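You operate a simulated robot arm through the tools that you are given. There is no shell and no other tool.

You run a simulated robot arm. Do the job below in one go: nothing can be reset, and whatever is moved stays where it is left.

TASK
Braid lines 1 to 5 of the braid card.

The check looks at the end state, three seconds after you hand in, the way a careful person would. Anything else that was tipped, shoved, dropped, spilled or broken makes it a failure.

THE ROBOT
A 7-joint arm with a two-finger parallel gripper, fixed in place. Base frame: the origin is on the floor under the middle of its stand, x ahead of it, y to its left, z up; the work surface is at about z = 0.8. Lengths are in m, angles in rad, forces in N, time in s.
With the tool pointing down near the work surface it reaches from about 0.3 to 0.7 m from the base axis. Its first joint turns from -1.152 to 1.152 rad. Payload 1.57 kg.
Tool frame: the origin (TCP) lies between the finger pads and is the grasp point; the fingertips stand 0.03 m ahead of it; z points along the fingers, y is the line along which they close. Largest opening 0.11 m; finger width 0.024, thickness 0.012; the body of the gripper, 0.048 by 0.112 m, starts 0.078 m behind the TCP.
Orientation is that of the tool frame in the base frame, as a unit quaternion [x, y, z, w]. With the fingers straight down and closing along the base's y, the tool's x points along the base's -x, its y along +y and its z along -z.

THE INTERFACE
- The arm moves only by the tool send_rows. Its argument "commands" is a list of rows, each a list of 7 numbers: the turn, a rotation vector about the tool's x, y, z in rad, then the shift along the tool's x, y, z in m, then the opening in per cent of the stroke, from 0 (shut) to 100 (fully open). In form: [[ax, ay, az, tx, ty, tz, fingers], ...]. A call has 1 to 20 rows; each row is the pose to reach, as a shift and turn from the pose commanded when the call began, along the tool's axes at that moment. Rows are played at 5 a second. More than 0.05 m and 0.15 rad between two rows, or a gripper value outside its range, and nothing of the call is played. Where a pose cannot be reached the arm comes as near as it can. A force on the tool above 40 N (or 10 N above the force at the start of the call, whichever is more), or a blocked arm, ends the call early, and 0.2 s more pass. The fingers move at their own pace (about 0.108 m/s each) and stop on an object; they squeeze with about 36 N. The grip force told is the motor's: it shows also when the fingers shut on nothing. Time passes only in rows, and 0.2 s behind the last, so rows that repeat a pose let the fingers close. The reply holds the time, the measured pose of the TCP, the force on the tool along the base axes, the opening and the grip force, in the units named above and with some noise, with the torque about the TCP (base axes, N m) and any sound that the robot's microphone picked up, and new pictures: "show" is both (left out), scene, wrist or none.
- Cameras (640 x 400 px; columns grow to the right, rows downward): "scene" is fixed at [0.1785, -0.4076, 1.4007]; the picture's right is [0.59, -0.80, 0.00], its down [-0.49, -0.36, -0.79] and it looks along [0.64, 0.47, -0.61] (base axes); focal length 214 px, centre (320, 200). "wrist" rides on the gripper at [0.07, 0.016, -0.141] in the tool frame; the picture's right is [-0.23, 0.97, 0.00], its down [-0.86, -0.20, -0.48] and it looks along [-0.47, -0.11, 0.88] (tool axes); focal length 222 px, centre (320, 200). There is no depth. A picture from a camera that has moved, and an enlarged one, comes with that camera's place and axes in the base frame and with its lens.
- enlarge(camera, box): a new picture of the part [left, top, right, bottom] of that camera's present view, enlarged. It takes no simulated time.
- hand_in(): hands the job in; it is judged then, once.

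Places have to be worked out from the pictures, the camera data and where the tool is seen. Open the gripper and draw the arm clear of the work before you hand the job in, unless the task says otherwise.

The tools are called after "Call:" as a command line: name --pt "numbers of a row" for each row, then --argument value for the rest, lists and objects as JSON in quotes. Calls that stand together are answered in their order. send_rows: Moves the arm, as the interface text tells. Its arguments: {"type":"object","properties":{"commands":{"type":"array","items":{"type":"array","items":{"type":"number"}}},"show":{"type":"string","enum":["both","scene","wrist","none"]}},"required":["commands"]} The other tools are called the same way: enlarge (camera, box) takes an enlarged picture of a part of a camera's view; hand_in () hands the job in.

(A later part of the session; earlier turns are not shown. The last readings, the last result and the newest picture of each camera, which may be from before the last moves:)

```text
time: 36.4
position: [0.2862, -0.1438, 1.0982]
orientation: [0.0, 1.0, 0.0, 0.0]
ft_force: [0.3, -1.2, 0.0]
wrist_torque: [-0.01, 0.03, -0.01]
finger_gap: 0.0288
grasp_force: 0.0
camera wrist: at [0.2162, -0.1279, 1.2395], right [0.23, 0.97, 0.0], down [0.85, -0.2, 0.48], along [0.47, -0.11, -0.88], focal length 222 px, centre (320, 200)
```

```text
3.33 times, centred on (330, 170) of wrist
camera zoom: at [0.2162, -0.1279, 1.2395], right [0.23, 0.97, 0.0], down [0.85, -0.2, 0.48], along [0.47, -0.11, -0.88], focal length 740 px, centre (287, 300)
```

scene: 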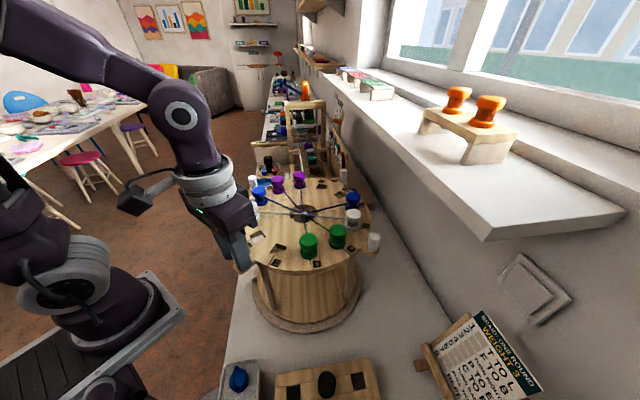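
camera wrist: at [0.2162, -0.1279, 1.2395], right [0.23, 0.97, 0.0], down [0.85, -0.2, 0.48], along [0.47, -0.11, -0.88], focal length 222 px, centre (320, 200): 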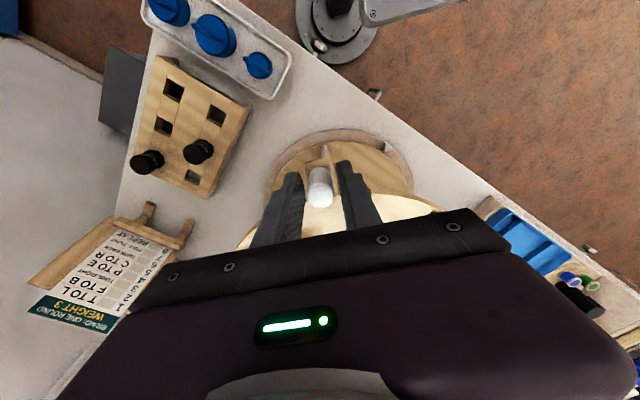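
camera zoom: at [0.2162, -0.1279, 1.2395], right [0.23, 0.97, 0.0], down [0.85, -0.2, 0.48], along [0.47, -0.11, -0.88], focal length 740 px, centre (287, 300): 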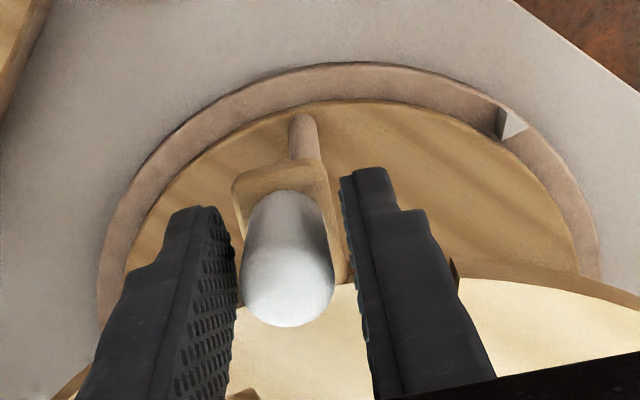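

The peg sits between the fingers with a few mm slack. I'll start the clockwise (rightward) turn with a first 30° along the arc around (0.468, −0.1445), and check force, sound and pictures.

Call:
send_rows --pt "0 0 0.07 -0.0004 0.0127 0 26" --pt "0 0 0.14 -0.0018 0.0253 0 26" --pt "0 0 0.21 -0.004 0.0379 0 26" --pt "0 0 0.28 -0.0071 0.0502 0 26" --pt "0 0 0.35 -0.0111 0.0623 0 26" --pt "0 0 0.42 -0.0159 0.0741 0 26" --pt "0 0 0.49 -0.0215 0.0855 0 26" --pt "0 0 0.5236 -0.0243 0.0908 0 26" --pt "0 0 0.5236 -0.0243 0.0908 0 26"

Call:
enlarge --camera "scene" --box '[210, 150, 390, 275]'

Call:
enlarge --camera "wrist" --box '[220, 90, 440, 230]'

```text
time: 38.4
position: [0.31, -0.0539, 1.0961]
orientation: [0.26, 0.966, 0.0, 0.0]
ft_force: [-0.5, -0.6, -0.7]
wrist_torque: [0.01, -0.01, -0.02]
finger_gap: 0.029
grasp_force: 0.7
camera wrist: at [0.2589, -0.0051, 1.2376], right [0.68, 0.73, 0.0], down [0.64, -0.6, 0.48], along [0.35, -0.33, -0.88], focal length 222 px, centre (320, 200)
```

scene: 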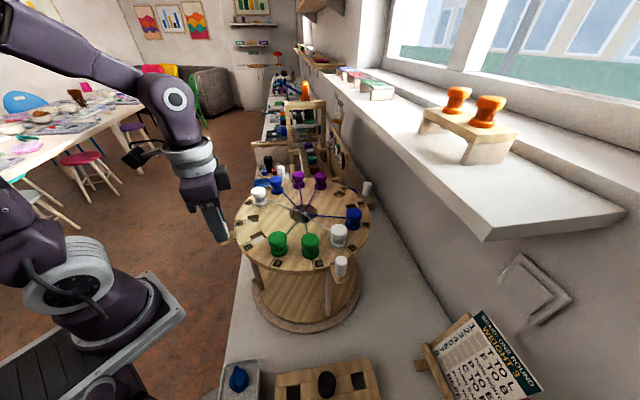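
wrist: 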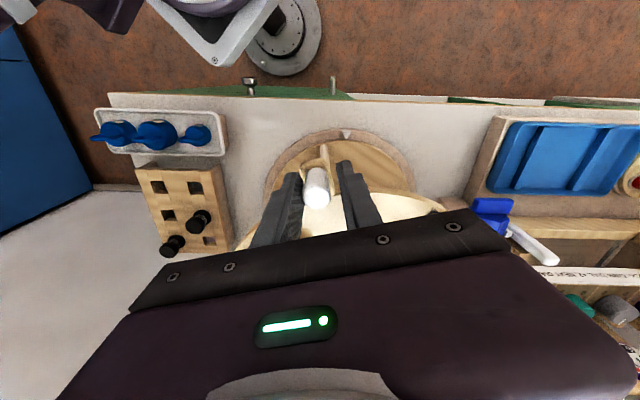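

```text
3.20 times, centred on (300, 212) of scene
camera zoom: at [0.1784, -0.4076, 1.4007], right [0.59, -0.8, 0.0], down [-0.49, -0.36, -0.79], along [0.64, 0.47, -0.61], focal length 686 px, centre (384, 160)
```

zoom: 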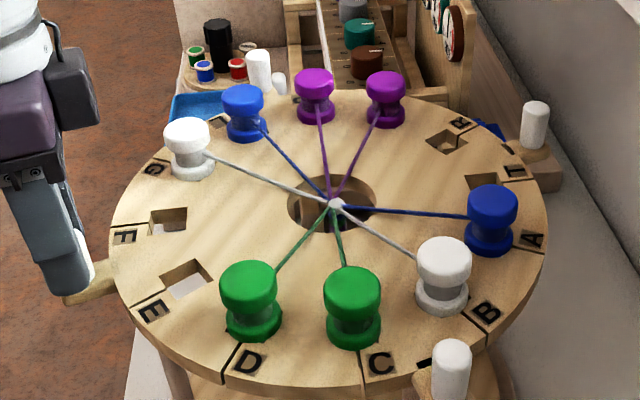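

```text
2.86 times, centred on (330, 160) of wrist
camera zoom: at [0.2589, -0.0051, 1.2376], right [0.68, 0.73, 0.0], down [0.64, -0.6, 0.48], along [0.35, -0.33, -0.88], focal length 635 px, centre (291, 314)
```

zoom: 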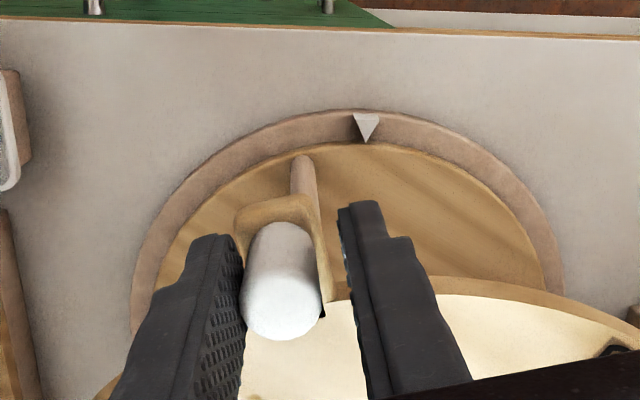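

The disk follows smoothly with negligible force and no sound, about 29° so far. Continuing another 60° along the same arc.

Call:
send_rows --pt "0 0 0.07 -0.0004 0.0127 0 26" --pt "0 0 0.14 -0.0018 0.0253 0 26" --pt "0 0 0.21 -0.004 0.0379 0 26" --pt "0 0 0.28 -0.0071 0.0502 0 26" --pt "0 0 0.35 -0.0111 0.0623 0 26" --pt "0 0 0.42 -0.0159 0.0741 0 26" --pt "0 0 0.49 -0.0215 0.0855 0 26" --pt "0 0 0.56 -0.0278 0.0965 0 26" --pt "0 0 0.63 -0.0349 0.107 0 26" --pt "0 0 0.7 -0.0427 0.117 0 26" --pt "0 0 0.77 -0.0512 0.1264 0 26" --pt "0 0 0.84 -0.0604 0.1352 0 26" --pt "0 0 0.91 -0.0701 0.1434 0 26" --pt "0 0 0.97 -0.0789 0.1498 0 26" --pt "0 0 1.02 -0.0866 0.1547 0 26" --pt "0 0 1.0472 -0.0908 0.1573 0 26" --pt "0 0 1.0472 -0.0908 0.1573 0 26"

Call:
enlarge --camera "scene" --box '[210, 150, 390, 275]'

Call:
enlarge --camera "wrist" --box '[220, 90, 440, 230]'

```text
time: 42.0
position: [0.4661, 0.0355, 1.0973]
orientation: [0.708, 0.707, 0.0, 0.001]
ft_force: [-0.1, -0.2, -0.1]
wrist_torque: [-0.02, -0.03, -0.02]
finger_gap: 0.0285
grasp_force: 0.1
camera wrist: at [0.4829, 0.1059, 1.2391], right [0.97, -0.23, 0.0], down [-0.2, -0.85, 0.48], along [-0.11, -0.47, -0.88], focal length 222 px, centre (320, 200)
```

scene: 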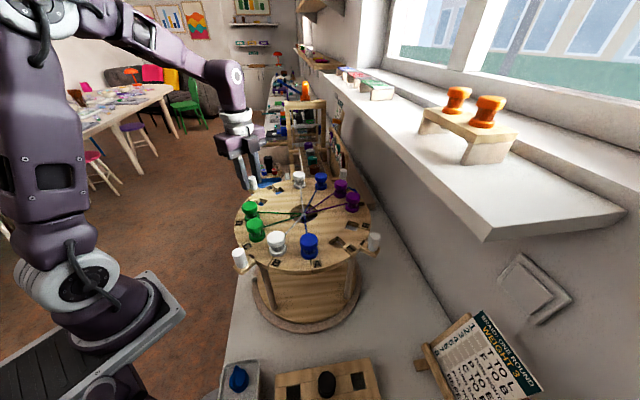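
wrist: 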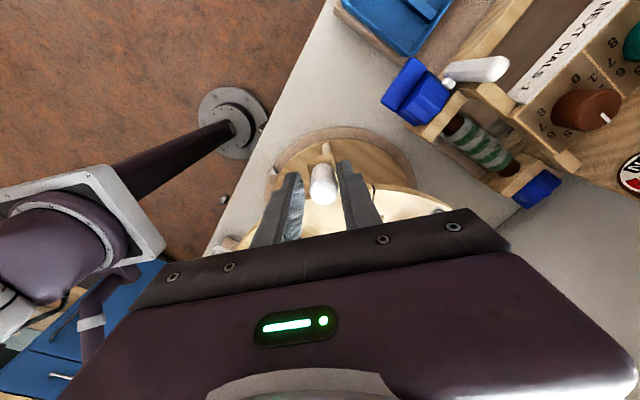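

```text
3.20 times, centred on (300, 212) of scene
camera zoom: at [0.1785, -0.4076, 1.4007], right [0.59, -0.8, 0.0], down [-0.49, -0.36, -0.79], along [0.64, 0.47, -0.61], focal length 686 px, centre (384, 160)
```

zoom: 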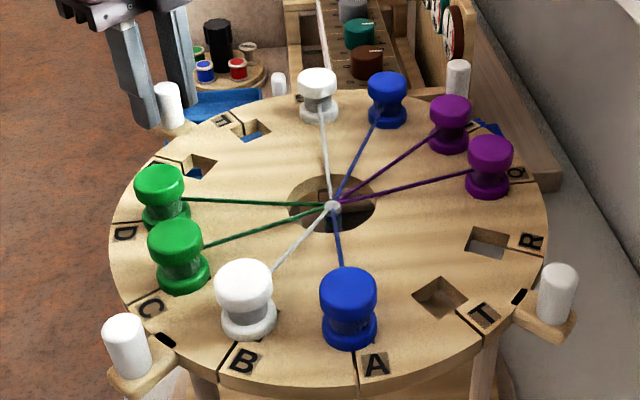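

```text
2.86 times, centred on (330, 160) of wrist
camera zoom: at [0.4829, 0.1059, 1.2391], right [0.97, -0.23, 0.0], down [-0.2, -0.85, 0.48], along [-0.11, -0.47, -0.88], focal length 635 px, centre (291, 314)
```

zoom: 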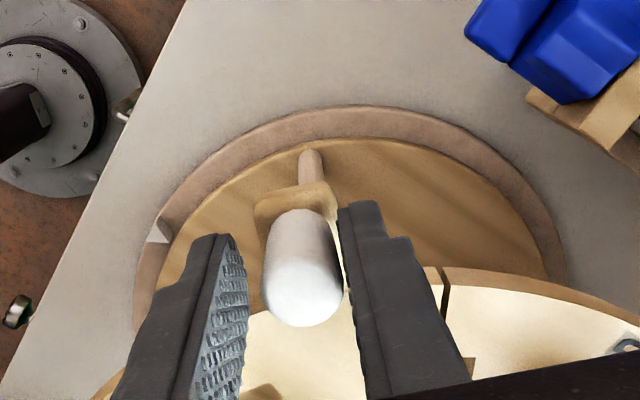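

The handles and slot lines now coincide with their original picture positions, one letter-quad further (B where E was, A where D was), i.e. exactly a quarter turn right. I open the fingers to free the peg, lift, and re-check the disk.

Call:
send_rows --pt "0 0 0 0 0 0 35" --pt "0 0 0 0 0 0 45" --pt "0 0 0 0 0 0 45" --pt "0 0 0 0 0 -0.025 45" --pt "0 0 0 0 0 -0.055 45" --pt "0 0 0 0 0 -0.085 45" --pt "0 0 0 0 0 -0.085 45"

Call:
enlarge --camera "scene" --box '[210, 150, 390, 275]'

Call:
enlarge --camera "wrist" --box '[220, 90, 440, 230]'

```text
time: 43.6
position: [0.4662, 0.0354, 1.1836]
orientation: [0.707, 0.707, -0.001, 0.001]
ft_force: [-0.5, -0.2, 0.4]
wrist_torque: [0.01, 0.0, -0.03]
finger_gap: 0.0494
grasp_force: 0.0
camera wrist: at [0.4836, 0.1063, 1.3258], right [0.97, -0.23, 0.0], down [-0.2, -0.85, 0.48], along [-0.11, -0.47, -0.88], focal length 222 px, centre (320, 200)
```

scene: 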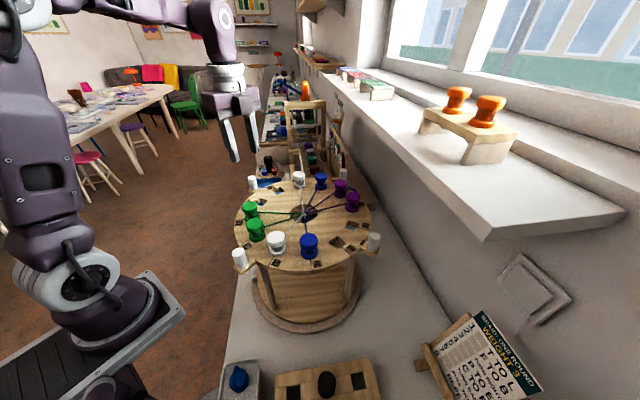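
wrist: 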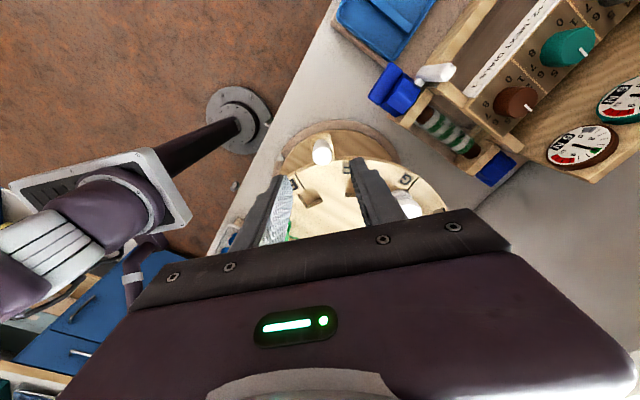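

```text
3.20 times, centred on (300, 212) of scene
camera zoom: at [0.1784, -0.4076, 1.4007], right [0.59, -0.8, 0.0], down [-0.49, -0.36, -0.79], along [0.64, 0.47, -0.61], focal length 686 px, centre (384, 160)
```

zoom: 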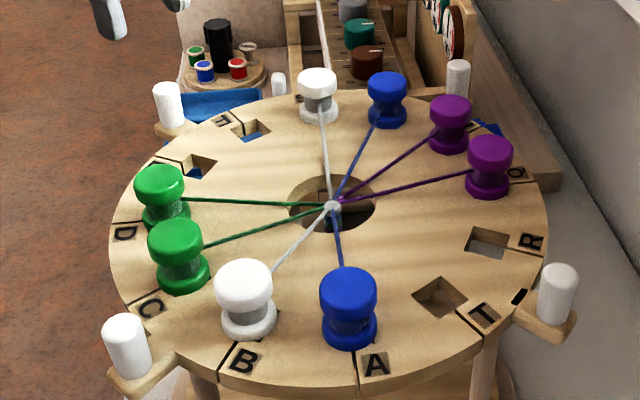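

```text
2.86 times, centred on (330, 160) of wrist
camera zoom: at [0.4836, 0.1063, 1.3258], right [0.97, -0.23, 0.0], down [-0.2, -0.85, 0.48], along [-0.11, -0.47, -0.88], focal length 635 px, centre (291, 314)
```

zoom: 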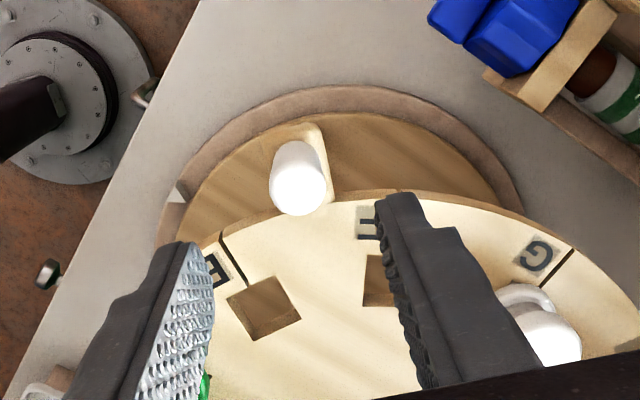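

The disk holds at exactly a quarter turn. Now line 4: moving to hover over P, now at (0.584, −0.176), with the closing axis back to 75°.

Call:
send_rows --pt "0 0 -0.131 -0.0212 0.0116 0.001 45" --pt "0 0 -0.262 -0.0424 0.0232 0.002 45" --pt "0 0 -0.393 -0.0636 0.0348 0.003 45" --pt "0 0 -0.524 -0.0848 0.0464 0.004 45" --pt "0 0 -0.655 -0.106 0.058 0.005 45" --pt "0 0 -0.786 -0.1271 0.0697 0.006 45" --pt "0 0 -0.917 -0.1483 0.0813 0.007 45" --pt "0 0 -1.048 -0.1695 0.0929 0.008 45" --pt "0 0 -1.179 -0.1907 0.1045 0.009 45" --pt "0 0 -1.309 -0.2119 0.1161 0.01 45" --pt "0 0 -1.309 -0.2119 0.1161 0.01 45"

Call:
enlarge --camera "wrist" --box '[230, 100, 420, 220]'

```text
time: 46.0
position: [0.5848, -0.176, 1.1725]
orientation: [0.13, 0.991, -0.001, -0.001]
ft_force: [0.8, -0.1, 0.8]
wrist_torque: [-0.01, -0.01, 0.02]
finger_gap: 0.0494
grasp_force: 0.1
camera wrist: at [0.521, -0.1421, 1.3137], right [0.47, 0.88, 0.0], down [0.78, -0.41, 0.48], along [0.42, -0.22, -0.88], focal length 222 px, centre (320, 200)
```

scene: 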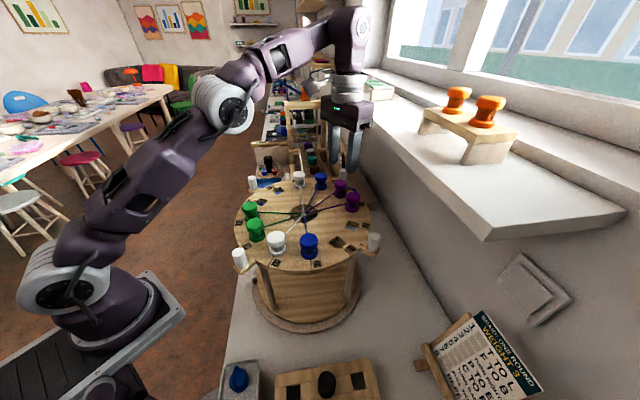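
wrist: 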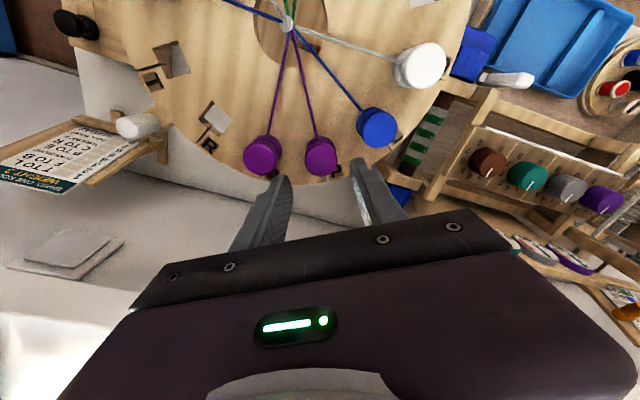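

```text
3.33 times, centred on (325, 160) of wrist
camera zoom: at [0.521, -0.1421, 1.3137], right [0.47, 0.88, 0.0], down [0.78, -0.41, 0.48], along [0.42, -0.22, -0.88], focal length 740 px, centre (303, 333)
```

zoom: 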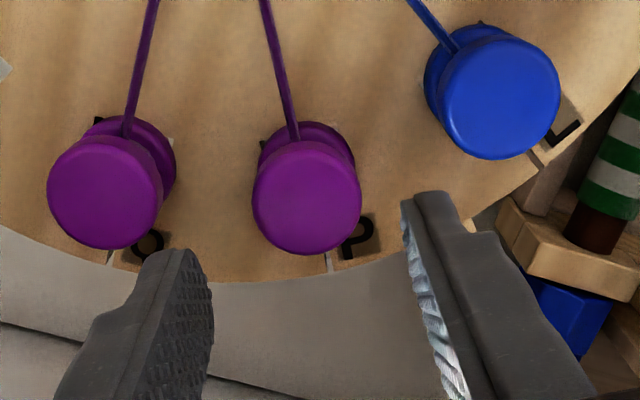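

P's bobbin centre is ~(0.584, −0.174) – within 2 mm of the TCP. Descending around it with a 1 mm tangential correction.

Call:
send_rows --pt "0 0 0 0 0.001 0.02 45" --pt "0 0 0 0 0.001 0.035 45" --pt "0 0 0 0 0.001 0.05 45" --pt "0 0 0 0 0.001 0.062 45" --pt "0 0 0 0 0.001 0.073 45" --pt "0 0 0 0 0.001 0.073 45" --show "none"

Call:
enlarge --camera "wrist" --box '[200, 100, 440, 250]'

Call:
enlarge --camera "scene" --box '[300, 130, 390, 220]'

```text
time: 47.4
position: [0.5851, -0.1733, 1.0999]
orientation: [0.13, 0.991, 0.0, 0.0]
ft_force: [0.8, 0.3, 0.6]
wrist_torque: [-0.02, 0.04, -0.03]
finger_gap: 0.0495
grasp_force: 0.0
```

```text
2.67 times, centred on (320, 175) of wrist
camera zoom: at [0.5217, -0.1398, 1.2425], right [0.47, 0.88, 0.0], down [0.77, -0.41, 0.48], along [0.42, -0.23, -0.88], focal length 592 px, centre (320, 267)
```

zoom: 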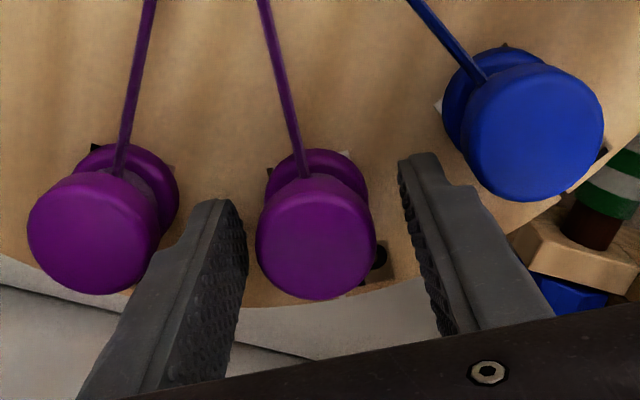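

```text
4.44 times, centred on (345, 175) of scene
camera zoom: at [0.1785, -0.4076, 1.4007], right [0.59, -0.8, 0.0], down [-0.49, -0.36, -0.79], along [0.64, 0.47, -0.61], focal length 953 px, centre (209, 311)
```

zoom: 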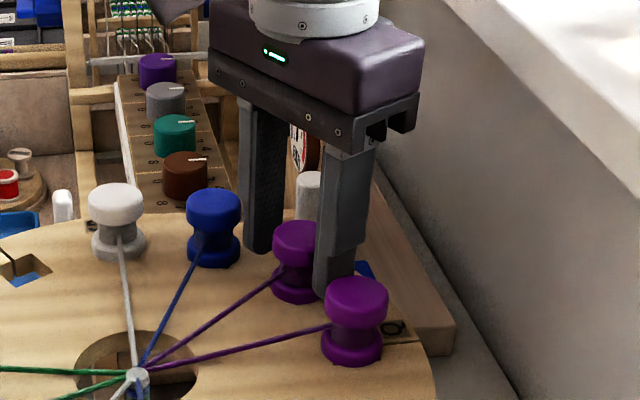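

P is slightly closer to the left finger, so I shift 1.5 mm back, then close and lift 65 mm.

Call:
send_rows --pt "0 0 0 0 -0.0015 0 45" --pt "0 0 0 0 -0.0015 0 30" --pt "0 0 0 0 -0.0015 0 0" --pt "0 0 0 0 -0.0015 0 0" --pt "0 0 0 0 -0.0015 0 0" --pt "0 0 0 0 -0.0015 -0.008 0" --pt "0 0 0 0 -0.0015 -0.016 0" --pt "0 0 0 0 -0.0015 -0.026 0" --pt "0 0 0 0 -0.0015 -0.036 0" --pt "0 0 0 0 -0.0015 -0.046 0" --pt "0 0 0 0 -0.0015 -0.056 0" --pt "0 0 0 0 -0.0015 -0.066 0" --pt "0 0 0 0 -0.0015 -0.066 0"

Call:
enlarge --camera "scene" --box '[210, 140, 390, 275]'

Call:
enlarge --camera "wrist" --box '[200, 100, 440, 250]'

```text
time: 50.2
position: [0.5839, -0.1778, 1.1658]
orientation: [0.13, 0.991, 0.0, 0.0]
ft_force: [-0.2, -0.2, -0.7]
wrist_torque: [0.0, 0.0, -0.01]
finger_gap: 0.0325
grasp_force: 36.4
camera wrist: at [0.5206, -0.1434, 1.3068], right [0.47, 0.88, 0.0], down [0.77, -0.41, 0.48], along [0.42, -0.23, -0.88], focal length 222 px, centre (320, 200)
```

scene: 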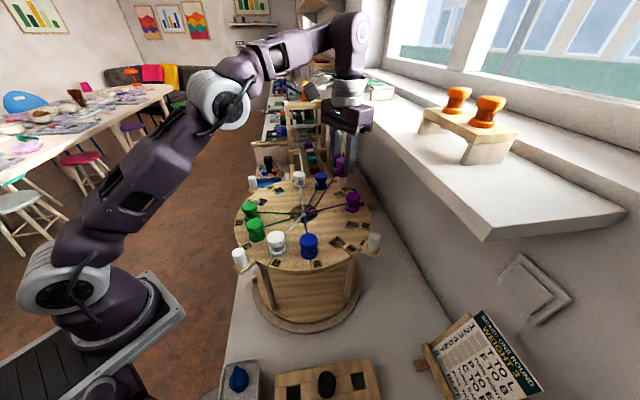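
wrist: 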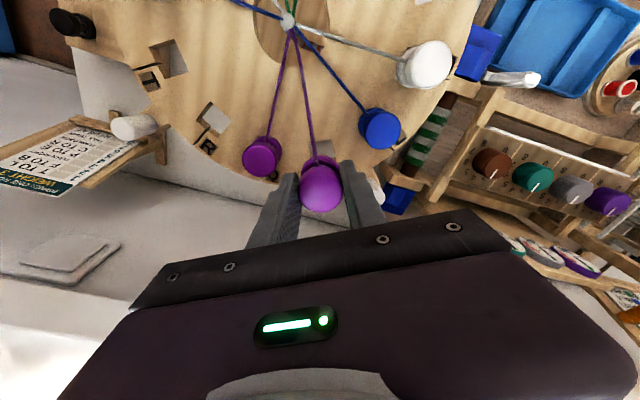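

```text
2.96 times, centred on (300, 208) of scene
camera zoom: at [0.1785, -0.4076, 1.4007], right [0.59, -0.8, 0.0], down [-0.49, -0.36, -0.79], along [0.64, 0.47, -0.61], focal length 636 px, centre (379, 178)
```

zoom: 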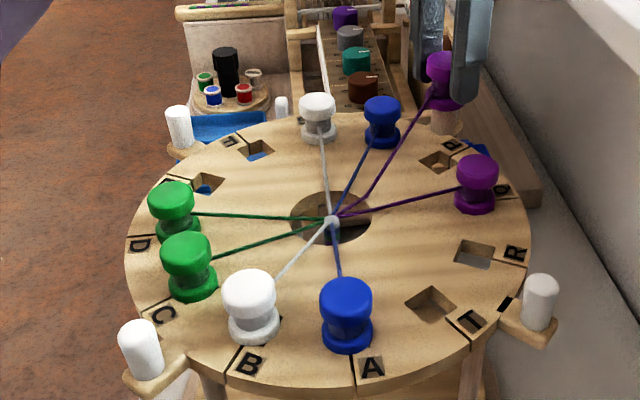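

```text
2.67 times, centred on (320, 175) of wrist
camera zoom: at [0.5206, -0.1434, 1.3068], right [0.47, 0.88, 0.0], down [0.77, -0.41, 0.48], along [0.42, -0.23, -0.88], focal length 592 px, centre (320, 267)
```

zoom: 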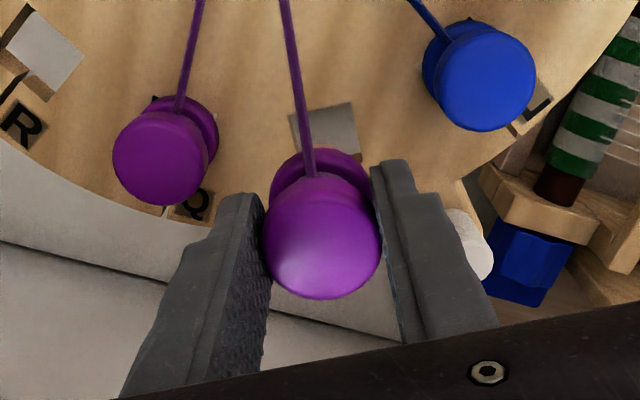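

The P bobbin is free. I carry it first inward (clear of L), then along to above E, now at (0.437, −0.029), rotating the closing axis to 15°.

Call:
send_rows --pt "0 0 0.1 0.025 0 -0.006 0" --pt "0 0 0.2 0.05 0 -0.012 0" --pt "0 0 0.321 0.0685 0.0151 -0.018 0" --pt "0 0 0.442 0.087 0.0302 -0.018 0" --pt "0 0 0.563 0.1055 0.0453 -0.018 0" --pt "0 0 0.684 0.124 0.0605 -0.018 0" --pt "0 0 0.805 0.1425 0.0756 -0.018 0" --pt "0 0 0.926 0.161 0.0907 -0.018 0" --pt "0 0 1.047 0.1795 0.1058 -0.018 0" --pt "0 0 1.047 0.1795 0.1058 -0.018 0"

Call:
enlarge --camera "wrist" --box '[220, 90, 430, 230]'

Call:
enlarge --camera "scene" --box '[210, 140, 390, 275]'

```text
time: 52.4
position: [0.4379, -0.0263, 1.1836]
orientation: [0.609, 0.793, 0.0, 0.001]
ft_force: [0.4, 0.1, -1.0]
wrist_torque: [-0.01, 0.05, 0.03]
finger_gap: 0.0328
grasp_force: 36.6
camera wrist: at [0.4354, 0.0446, 1.3241], right [1.0, 0.03, 0.0], down [0.03, -0.88, 0.48], along [0.02, -0.48, -0.88], focal length 222 px, centre (320, 200)
```

scene: 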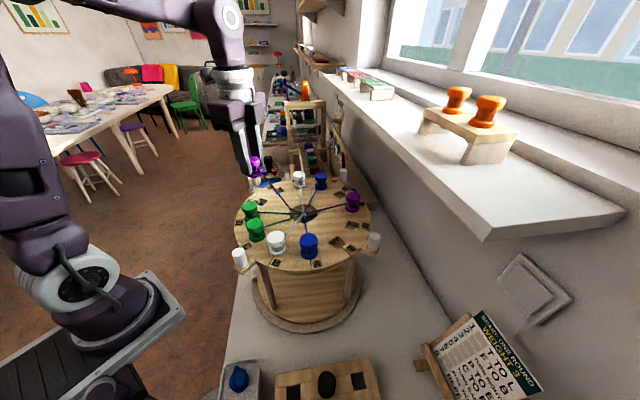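
wrist: 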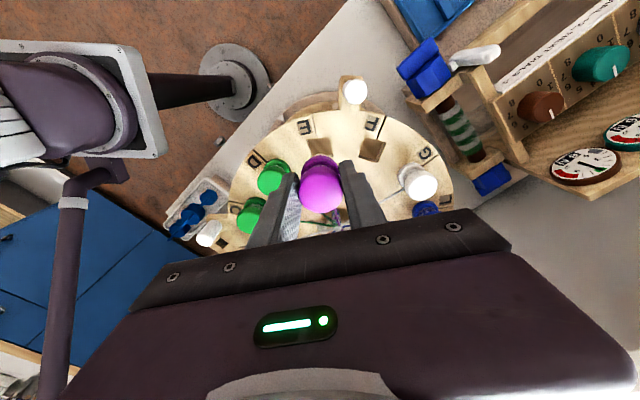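

```text
2.86 times, centred on (325, 160) of wrist
camera zoom: at [0.4354, 0.0446, 1.3241], right [1.0, 0.03, 0.0], down [0.03, -0.88, 0.48], along [0.02, -0.48, -0.88], focal length 635 px, centre (306, 314)
```

zoom: 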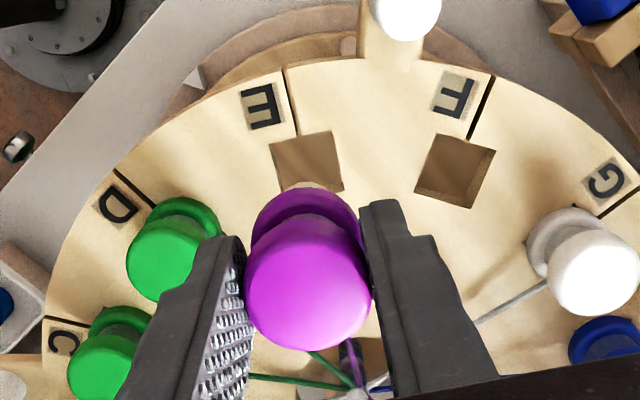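

```text
2.96 times, centred on (300, 208) of scene
camera zoom: at [0.1785, -0.4076, 1.4007], right [0.59, -0.8, 0.0], down [-0.49, -0.36, -0.79], along [0.64, 0.47, -0.61], focal length 636 px, centre (379, 178)
```

zoom: 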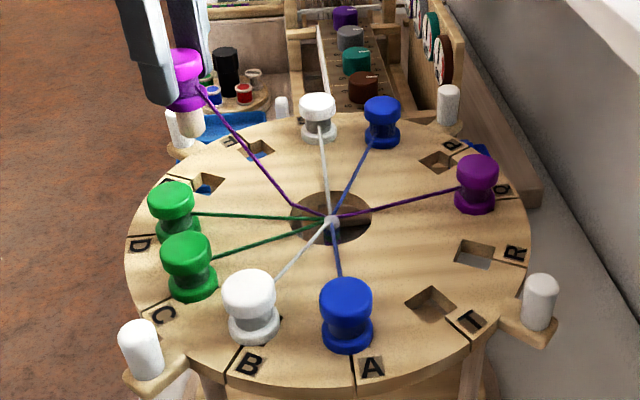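

E's hole computes to (0.438, −0.0284); shifting −1.3 mm in y and descending into E.

Call:
send_rows --pt "0 0 0 -0.0013 -0.0003 0.015 0" --pt "0 0 0 -0.0013 -0.0003 0.03 0" --pt "0 0 0 -0.0013 -0.0003 0.042 0" --pt "0 0 0 -0.0013 -0.0003 0.052 0" --pt "0 0 0 -0.0013 -0.0003 0.062 0" --pt "0 0 0 -0.0013 -0.0003 0.07 0" --pt "0 0 0 -0.0013 -0.0003 0.077 0" --pt "0 0 0 -0.0013 -0.0003 0.0815 0" --pt "0 0 0 -0.0013 -0.0003 0.0815 0" --show "none"

Call:
enlarge --camera "wrist" --box '[200, 90, 460, 240]'

Call:
enlarge --camera "scene" --box '[225, 165, 315, 235]'

```text
time: 54.4
position: [0.438, -0.0282, 1.1026]
orientation: [0.609, 0.793, 0.0, 0.0]
ft_force: [0.7, 0.5, -0.8]
wrist_torque: [-0.07, -0.01, 0.03]
finger_gap: 0.0327
grasp_force: 36.0
```

```text
2.46 times, centred on (330, 165) of wrist
camera zoom: at [0.436, 0.0429, 1.2435], right [1.0, 0.03, 0.0], down [0.03, -0.88, 0.48], along [0.02, -0.48, -0.88], focal length 547 px, centre (295, 286)
```

zoom: 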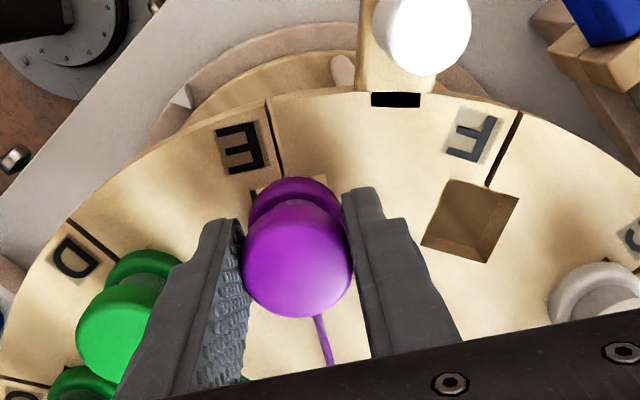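

```text
5.71 times, centred on (270, 200) of scene
camera zoom: at [0.1785, -0.4076, 1.4007], right [0.59, -0.8, 0.0], down [-0.49, -0.36, -0.79], along [0.64, 0.47, -0.61], focal length 1226 px, centre (606, 200)
```

zoom: 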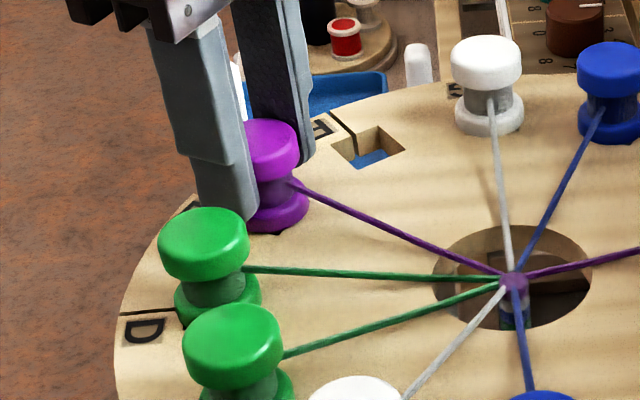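

Purple is seated in E. Releasing, lifting, then moving over C, now at (0.352, −0.113), with closing axis 75°.

Call:
send_rows --pt "0 0 0 0 0 0 20" --pt "0 0 0 0 0 0 35" --pt "0 0 0 0 0 0 45" --pt "0 0 0 0 0 0 45" --pt "0 0 0 0 0 -0.02 45" --pt "0 0 0 0 0 -0.05 45" --pt "0 0 0 0 0 -0.08 45" --pt "0 0 -0.131 -0.0075 -0.0131 -0.08 45" --pt "0 0 -0.262 -0.0149 -0.0262 -0.08 45" --pt "0 0 -0.393 -0.0224 -0.0392 -0.08 45" --pt "0 0 -0.524 -0.0299 -0.0523 -0.08 45" --pt "0 0 -0.655 -0.0373 -0.0654 -0.08 45" --pt "0 0 -0.786 -0.0448 -0.0785 -0.08 45" --pt "0 0 -0.917 -0.0522 -0.0915 -0.08 45" --pt "0 0 -1.047 -0.0597 -0.1046 -0.08 45" --pt "0 0 -1.047 -0.0597 -0.1046 -0.08 45"

Call:
enlarge --camera "wrist" --box '[220, 90, 440, 230]'

Call:
enlarge --camera "scene" --box '[210, 140, 390, 275]'

```text
time: 57.8
position: [0.3532, -0.1138, 1.1815]
orientation: [0.13, 0.992, 0.0, 0.0]
ft_force: [0.0, 0.0, -0.6]
wrist_torque: [-0.03, 0.02, 0.01]
finger_gap: 0.0495
grasp_force: 0.1
camera wrist: at [0.2886, -0.08, 1.3232], right [0.47, 0.88, 0.0], down [0.77, -0.41, 0.48], along [0.42, -0.23, -0.88], focal length 222 px, centre (320, 200)
```

scene: 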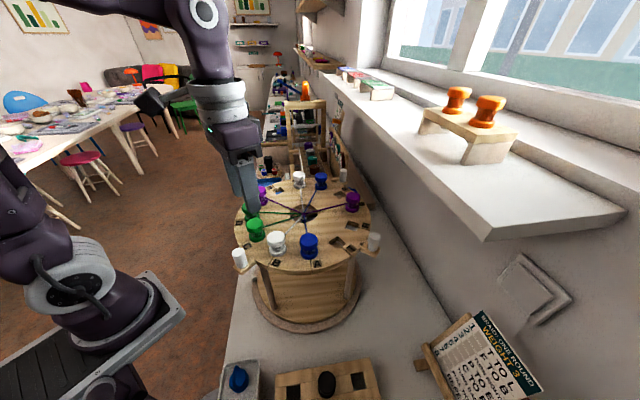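
wrist: 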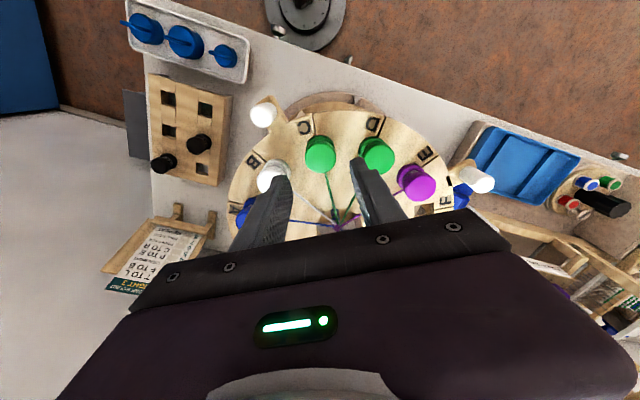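

```text
2.86 times, centred on (330, 160) of wrist
camera zoom: at [0.2886, -0.08, 1.3232], right [0.47, 0.88, 0.0], down [0.77, -0.41, 0.48], along [0.42, -0.23, -0.88], focal length 635 px, centre (291, 314)
```

zoom: 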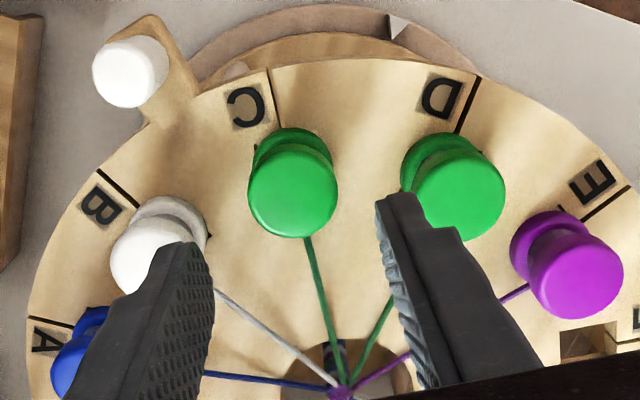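

```text
2.96 times, centred on (300, 208) of scene
camera zoom: at [0.1784, -0.4076, 1.4007], right [0.59, -0.8, 0.0], down [-0.49, -0.36, -0.79], along [0.64, 0.47, -0.61], focal length 636 px, centre (379, 178)
```

zoom: 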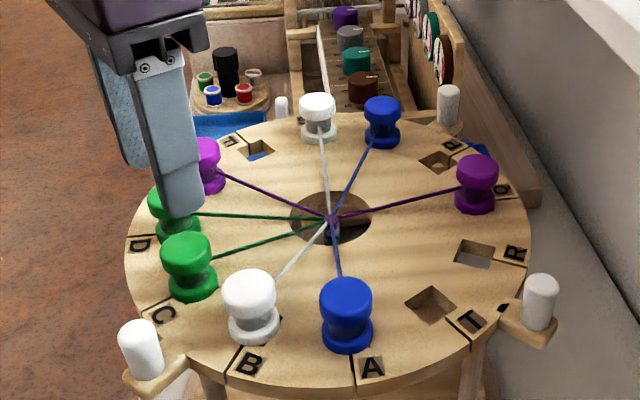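

C's bobbin centre ≈ (0.353, −0.1137), right under the TCP. Descending around it between B and D.

Call:
send_rows --pt "0 0 0 -0.001 0 0.02 45" --pt "0 0 0 -0.001 0 0.04 45" --pt "0 0 0 -0.001 0 0.055 45" --pt "0 0 0 -0.001 0 0.068 45" --pt "0 0 0 -0.001 0 0.0815 45" --pt "0 0 0 -0.001 0 0.0815 45" --show "none"

Call:
enlarge --camera "wrist" --box '[200, 100, 440, 250]'

Call:
enlarge --camera "scene" --box '[220, 160, 320, 260]'

```text
time: 59.2
position: [0.353, -0.114, 1.0997]
orientation: [0.131, 0.991, 0.0, 0.0]
ft_force: [0.5, 0.2, 0.0]
wrist_torque: [-0.01, -0.02, -0.02]
finger_gap: 0.0497
grasp_force: 0.1
```

```text
2.67 times, centred on (320, 175) of wrist
camera zoom: at [0.2908, -0.0805, 1.2405], right [0.47, 0.88, 0.0], down [0.77, -0.41, 0.48], along [0.42, -0.23, -0.88], focal length 592 px, centre (320, 267)
```

zoom: 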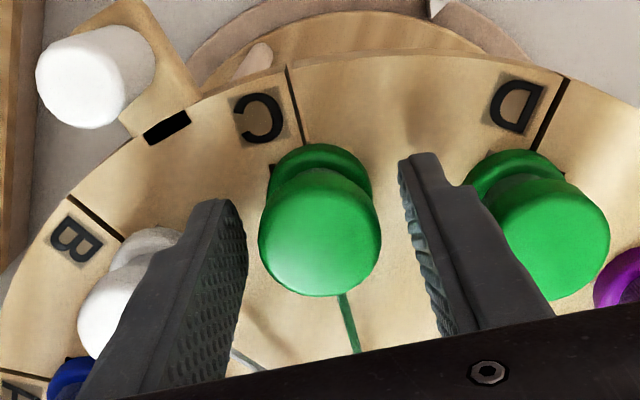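

```text
4.00 times, centred on (270, 210) of scene
camera zoom: at [0.1785, -0.4076, 1.4007], right [0.59, -0.8, 0.0], down [-0.49, -0.36, -0.79], along [0.64, 0.47, -0.61], focal length 858 px, centre (520, 160)
```

zoom: 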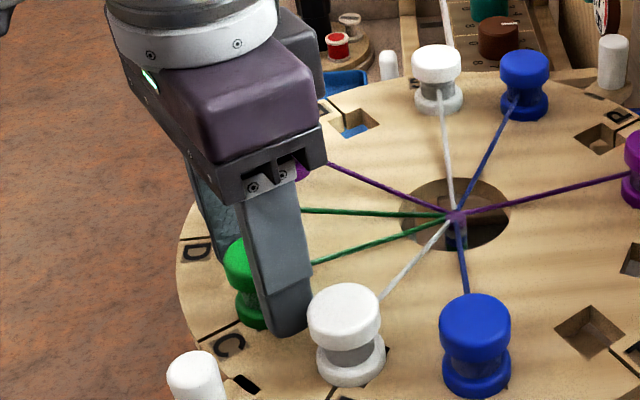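

Well placed; I shift 1 mm toward B to centre, close and lift 83 mm.

Call:
send_rows --pt "0 0 0 0 -0.001 0 45" --pt "0 0 0 0 -0.001 0 30" --pt "0 0 0 0 -0.001 0 0" --pt "0 0 0 0 -0.001 0 0" --pt "0 0 0 0 -0.001 0 0" --pt "0 0 0 0 -0.001 -0.008 0" --pt "0 0 0 0 -0.001 -0.016 0" --pt "0 0 0 0 -0.001 -0.026 0" --pt "0 0 0 0 -0.001 -0.036 0" --pt "0 0 0 0 -0.001 -0.048 0" --pt "0 0 0 0 -0.001 -0.06 0" --pt "0 0 0 0 -0.001 -0.075 0" --pt "0 0 0 0 -0.001 -0.084 0" --pt "0 0 0 0 -0.001 -0.084 0"

```text
time: 62.2
position: [0.3516, -0.116, 1.1842]
orientation: [0.131, 0.991, -0.001, 0.0]
ft_force: [-0.5, -0.3, -0.1]
wrist_torque: [-0.02, -0.02, 0.01]
finger_gap: 0.0327
grasp_force: 36.1
camera wrist: at [0.2889, -0.0829, 1.3258], right [0.47, 0.88, 0.0], down [0.77, -0.41, 0.48], along [0.42, -0.23, -0.88], focal length 222 px, centre (320, 200)
```

scene: 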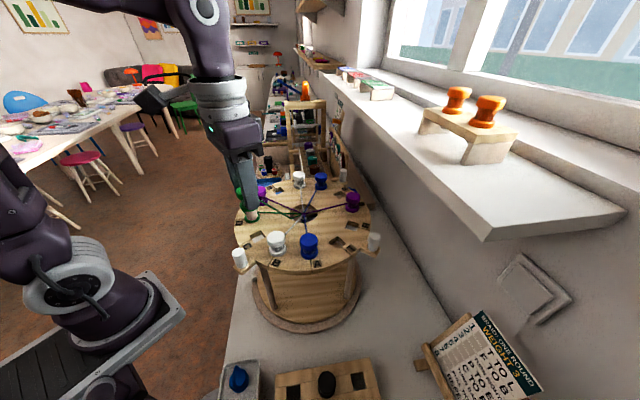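
wrist: 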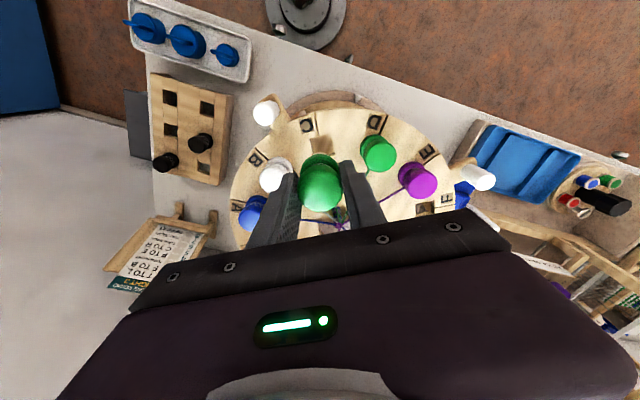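

The green bobbin is out of C. Carrying it inward first, then across to above R, now at (0.499, −0.260), rotating to 15°.

Call:
send_rows --pt "0 0 0.1 -0.025 0 -0.001 0" --pt "0 0 0.2 -0.05 0 -0.001 0" --pt "0 0 0.321 -0.0686 -0.0144 -0.001 0" --pt "0 0 0.442 -0.0871 -0.0288 -0.001 0" --pt "0 0 0.563 -0.1057 -0.0432 -0.001 0" --pt "0 0 0.684 -0.1242 -0.0575 -0.001 0" --pt "0 0 0.805 -0.1428 -0.0719 -0.001 0" --pt "0 0 0.926 -0.1613 -0.0863 -0.001 0" --pt "0 0 1.047 -0.1799 -0.1007 -0.001 0" --pt "0 0 1.047 -0.1799 -0.1007 -0.001 0"

Call:
enlarge --camera "wrist" --box '[230, 80, 420, 220]'

Call:
enlarge --camera "scene" --box '[210, 140, 390, 275]'

```text
time: 64.4
position: [0.5019, -0.2592, 1.1869]
orientation: [0.609, 0.793, 0.0, -0.001]
ft_force: [0.7, 0.3, -0.9]
wrist_torque: [0.01, 0.01, -0.01]
finger_gap: 0.0325
grasp_force: 35.9
camera wrist: at [0.4987, -0.1882, 1.3268], right [1.0, 0.03, 0.0], down [0.03, -0.88, 0.48], along [0.01, -0.48, -0.88], focal length 222 px, centre (320, 200)
```

scene: 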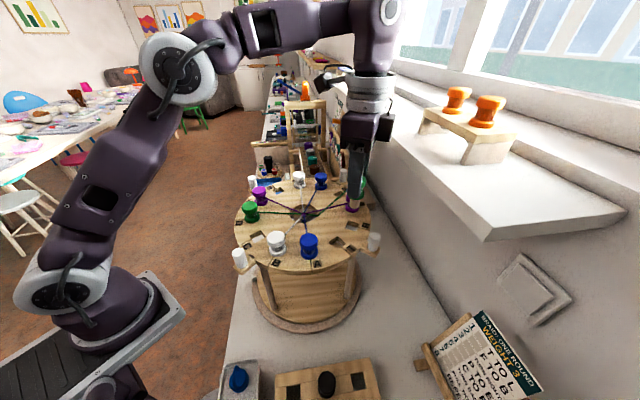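
wrist: 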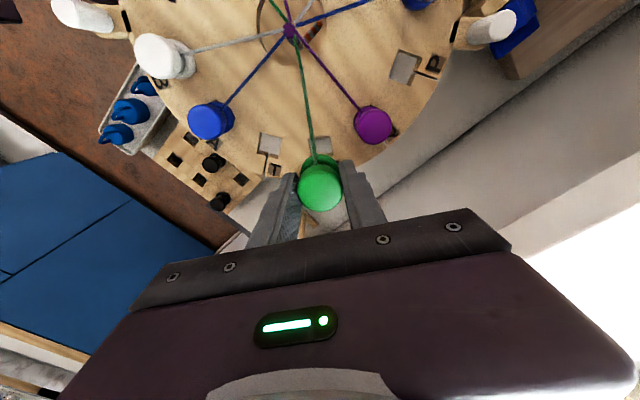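

```text
2.86 times, centred on (325, 150) of wrist
camera zoom: at [0.4987, -0.1882, 1.3268], right [1.0, 0.03, 0.0], down [0.03, -0.88, 0.48], along [0.01, -0.48, -0.88], focal length 635 px, centre (306, 343)
```

zoom: 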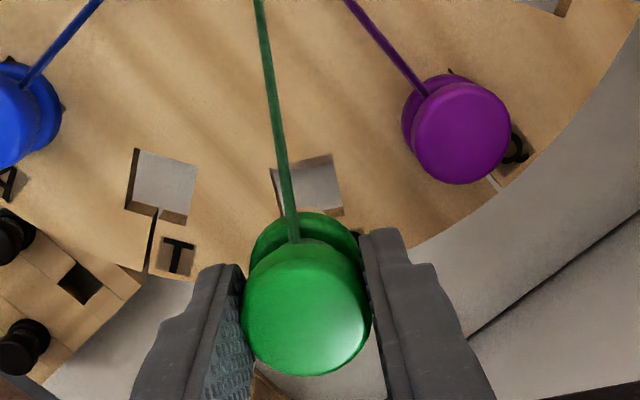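

```text
2.96 times, centred on (300, 208) of scene
camera zoom: at [0.1785, -0.4076, 1.4007], right [0.59, -0.8, 0.0], down [-0.49, -0.36, -0.79], along [0.64, 0.47, -0.61], focal length 636 px, centre (379, 178)
```

zoom: 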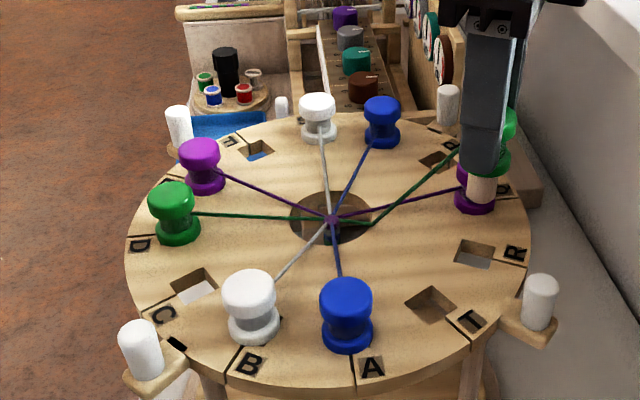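

R's hole is at ~(0.501, −0.260), matching the TCP. Descending into R.

Call:
send_rows --pt "0 0 0 -0.0004 -0.0006 0.015 0" --pt "0 0 0 -0.0004 -0.0006 0.03 0" --pt "0 0 0 -0.0004 -0.0006 0.042 0" --pt "0 0 0 -0.0004 -0.0006 0.052 0" --pt "0 0 0 -0.0004 -0.0006 0.062 0" --pt "0 0 0 -0.0004 -0.0006 0.07 0" --pt "0 0 0 -0.0004 -0.0006 0.078 0" --pt "0 0 0 -0.0004 -0.0006 0.0845 0" --pt "0 0 0 -0.0004 -0.0006 0.0845 0" --show "none"

Call:
enlarge --camera "wrist" --box '[200, 90, 440, 240]'

Call:
enlarge --camera "scene" --box '[310, 150, 400, 260]'

```text
time: 66.4
position: [0.5008, -0.2588, 1.1026]
orientation: [0.609, 0.793, 0.0, -0.001]
ft_force: [-0.8, -0.4, -1.1]
wrist_torque: [-0.01, 0.0, 0.01]
finger_gap: 0.0329
grasp_force: 35.6
```

```text
2.67 times, centred on (320, 165) of wrist
camera zoom: at [0.4988, -0.1885, 1.2434], right [1.0, 0.03, 0.0], down [0.03, -0.88, 0.48], along [0.02, -0.48, -0.88], focal length 592 px, centre (320, 293)
```

zoom: 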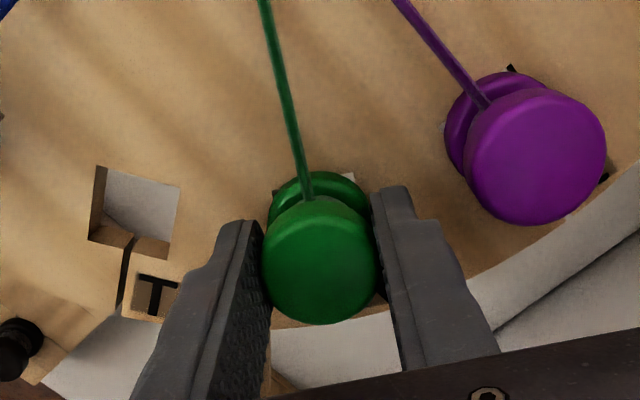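

```text
3.64 times, centred on (355, 205) of scene
camera zoom: at [0.1785, -0.4076, 1.4007], right [0.59, -0.8, 0.0], down [-0.49, -0.36, -0.79], along [0.64, 0.47, -0.61], focal length 780 px, centre (193, 182)
```

zoom: 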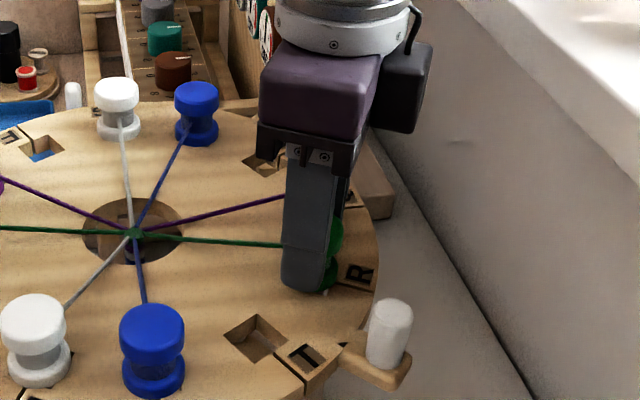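

It slid in freely; the reading suggests ~2–3 mm left to seat, so I lower 2.5 mm more, then release and lift.

Call:
send_rows --pt "0 0 0 0 0 0.0015 0" --pt "0 0 0 0 0 0.0025 0" --pt "0 0 0 0 0 0.0025 0" --pt "0 0 0 0 0 0.0025 20" --pt "0 0 0 0 0 0.0025 35" --pt "0 0 0 0 0 0.0025 45" --pt "0 0 0 0 0 0.0025 45" --pt "0 0 0 0 0 -0.02 45" --pt "0 0 0 0 0 -0.05 45" --pt "0 0 0 0 0 -0.085 45" --pt "0 0 0 0 0 -0.085 45"

Call:
enlarge --camera "wrist" --box '[160, 0, 480, 200]'

Call:
enlarge --camera "scene" --box '[210, 140, 390, 275]'

```text
time: 68.8
position: [0.4996, -0.2573, 1.1852]
orientation: [0.608, 0.794, 0.0, 0.0]
ft_force: [-0.5, -0.1, 0.5]
wrist_torque: [-0.04, 0.03, -0.01]
finger_gap: 0.0495
grasp_force: 0.0
camera wrist: at [0.4981, -0.1861, 1.3274], right [1.0, 0.03, 0.0], down [0.03, -0.88, 0.48], along [0.02, -0.48, -0.88], focal length 222 px, centre (320, 200)
```

scene: 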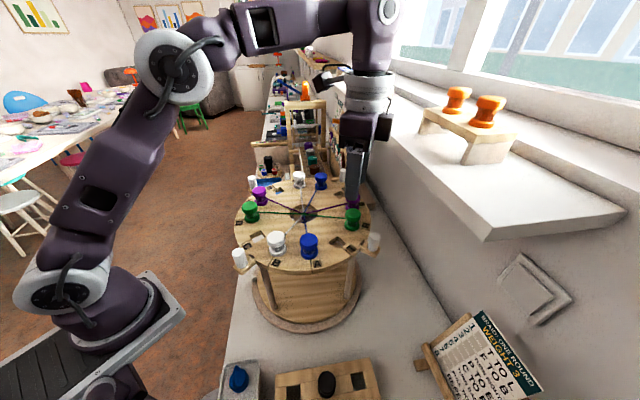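
wrist: 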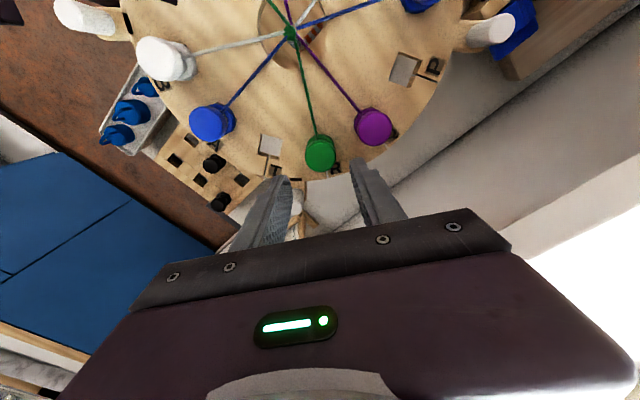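

```text
2.00 times, centred on (320, 100) of wrist
camera zoom: at [0.4981, -0.1861, 1.3274], right [1.0, 0.03, 0.0], down [0.03, -0.88, 0.48], along [0.02, -0.48, -0.88], focal length 444 px, centre (320, 400)
```

zoom: 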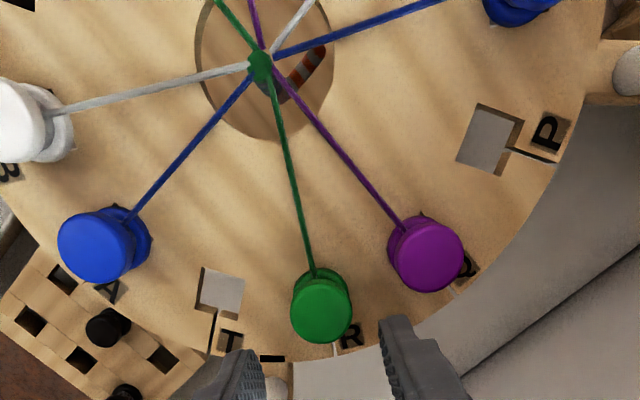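

```text
2.96 times, centred on (300, 208) of scene
camera zoom: at [0.1784, -0.4076, 1.4007], right [0.59, -0.8, 0.0], down [-0.49, -0.36, -0.79], along [0.64, 0.47, -0.61], focal length 636 px, centre (379, 178)
```

zoom: 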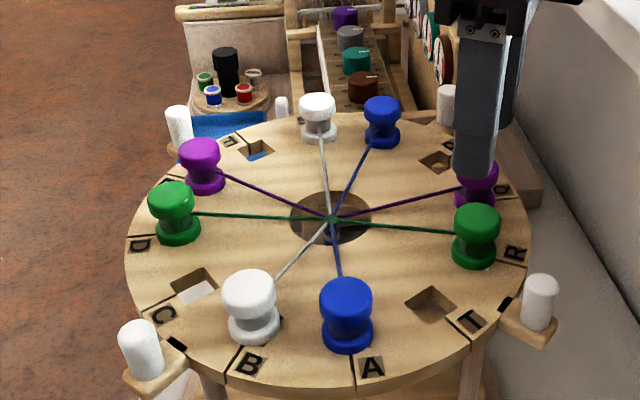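

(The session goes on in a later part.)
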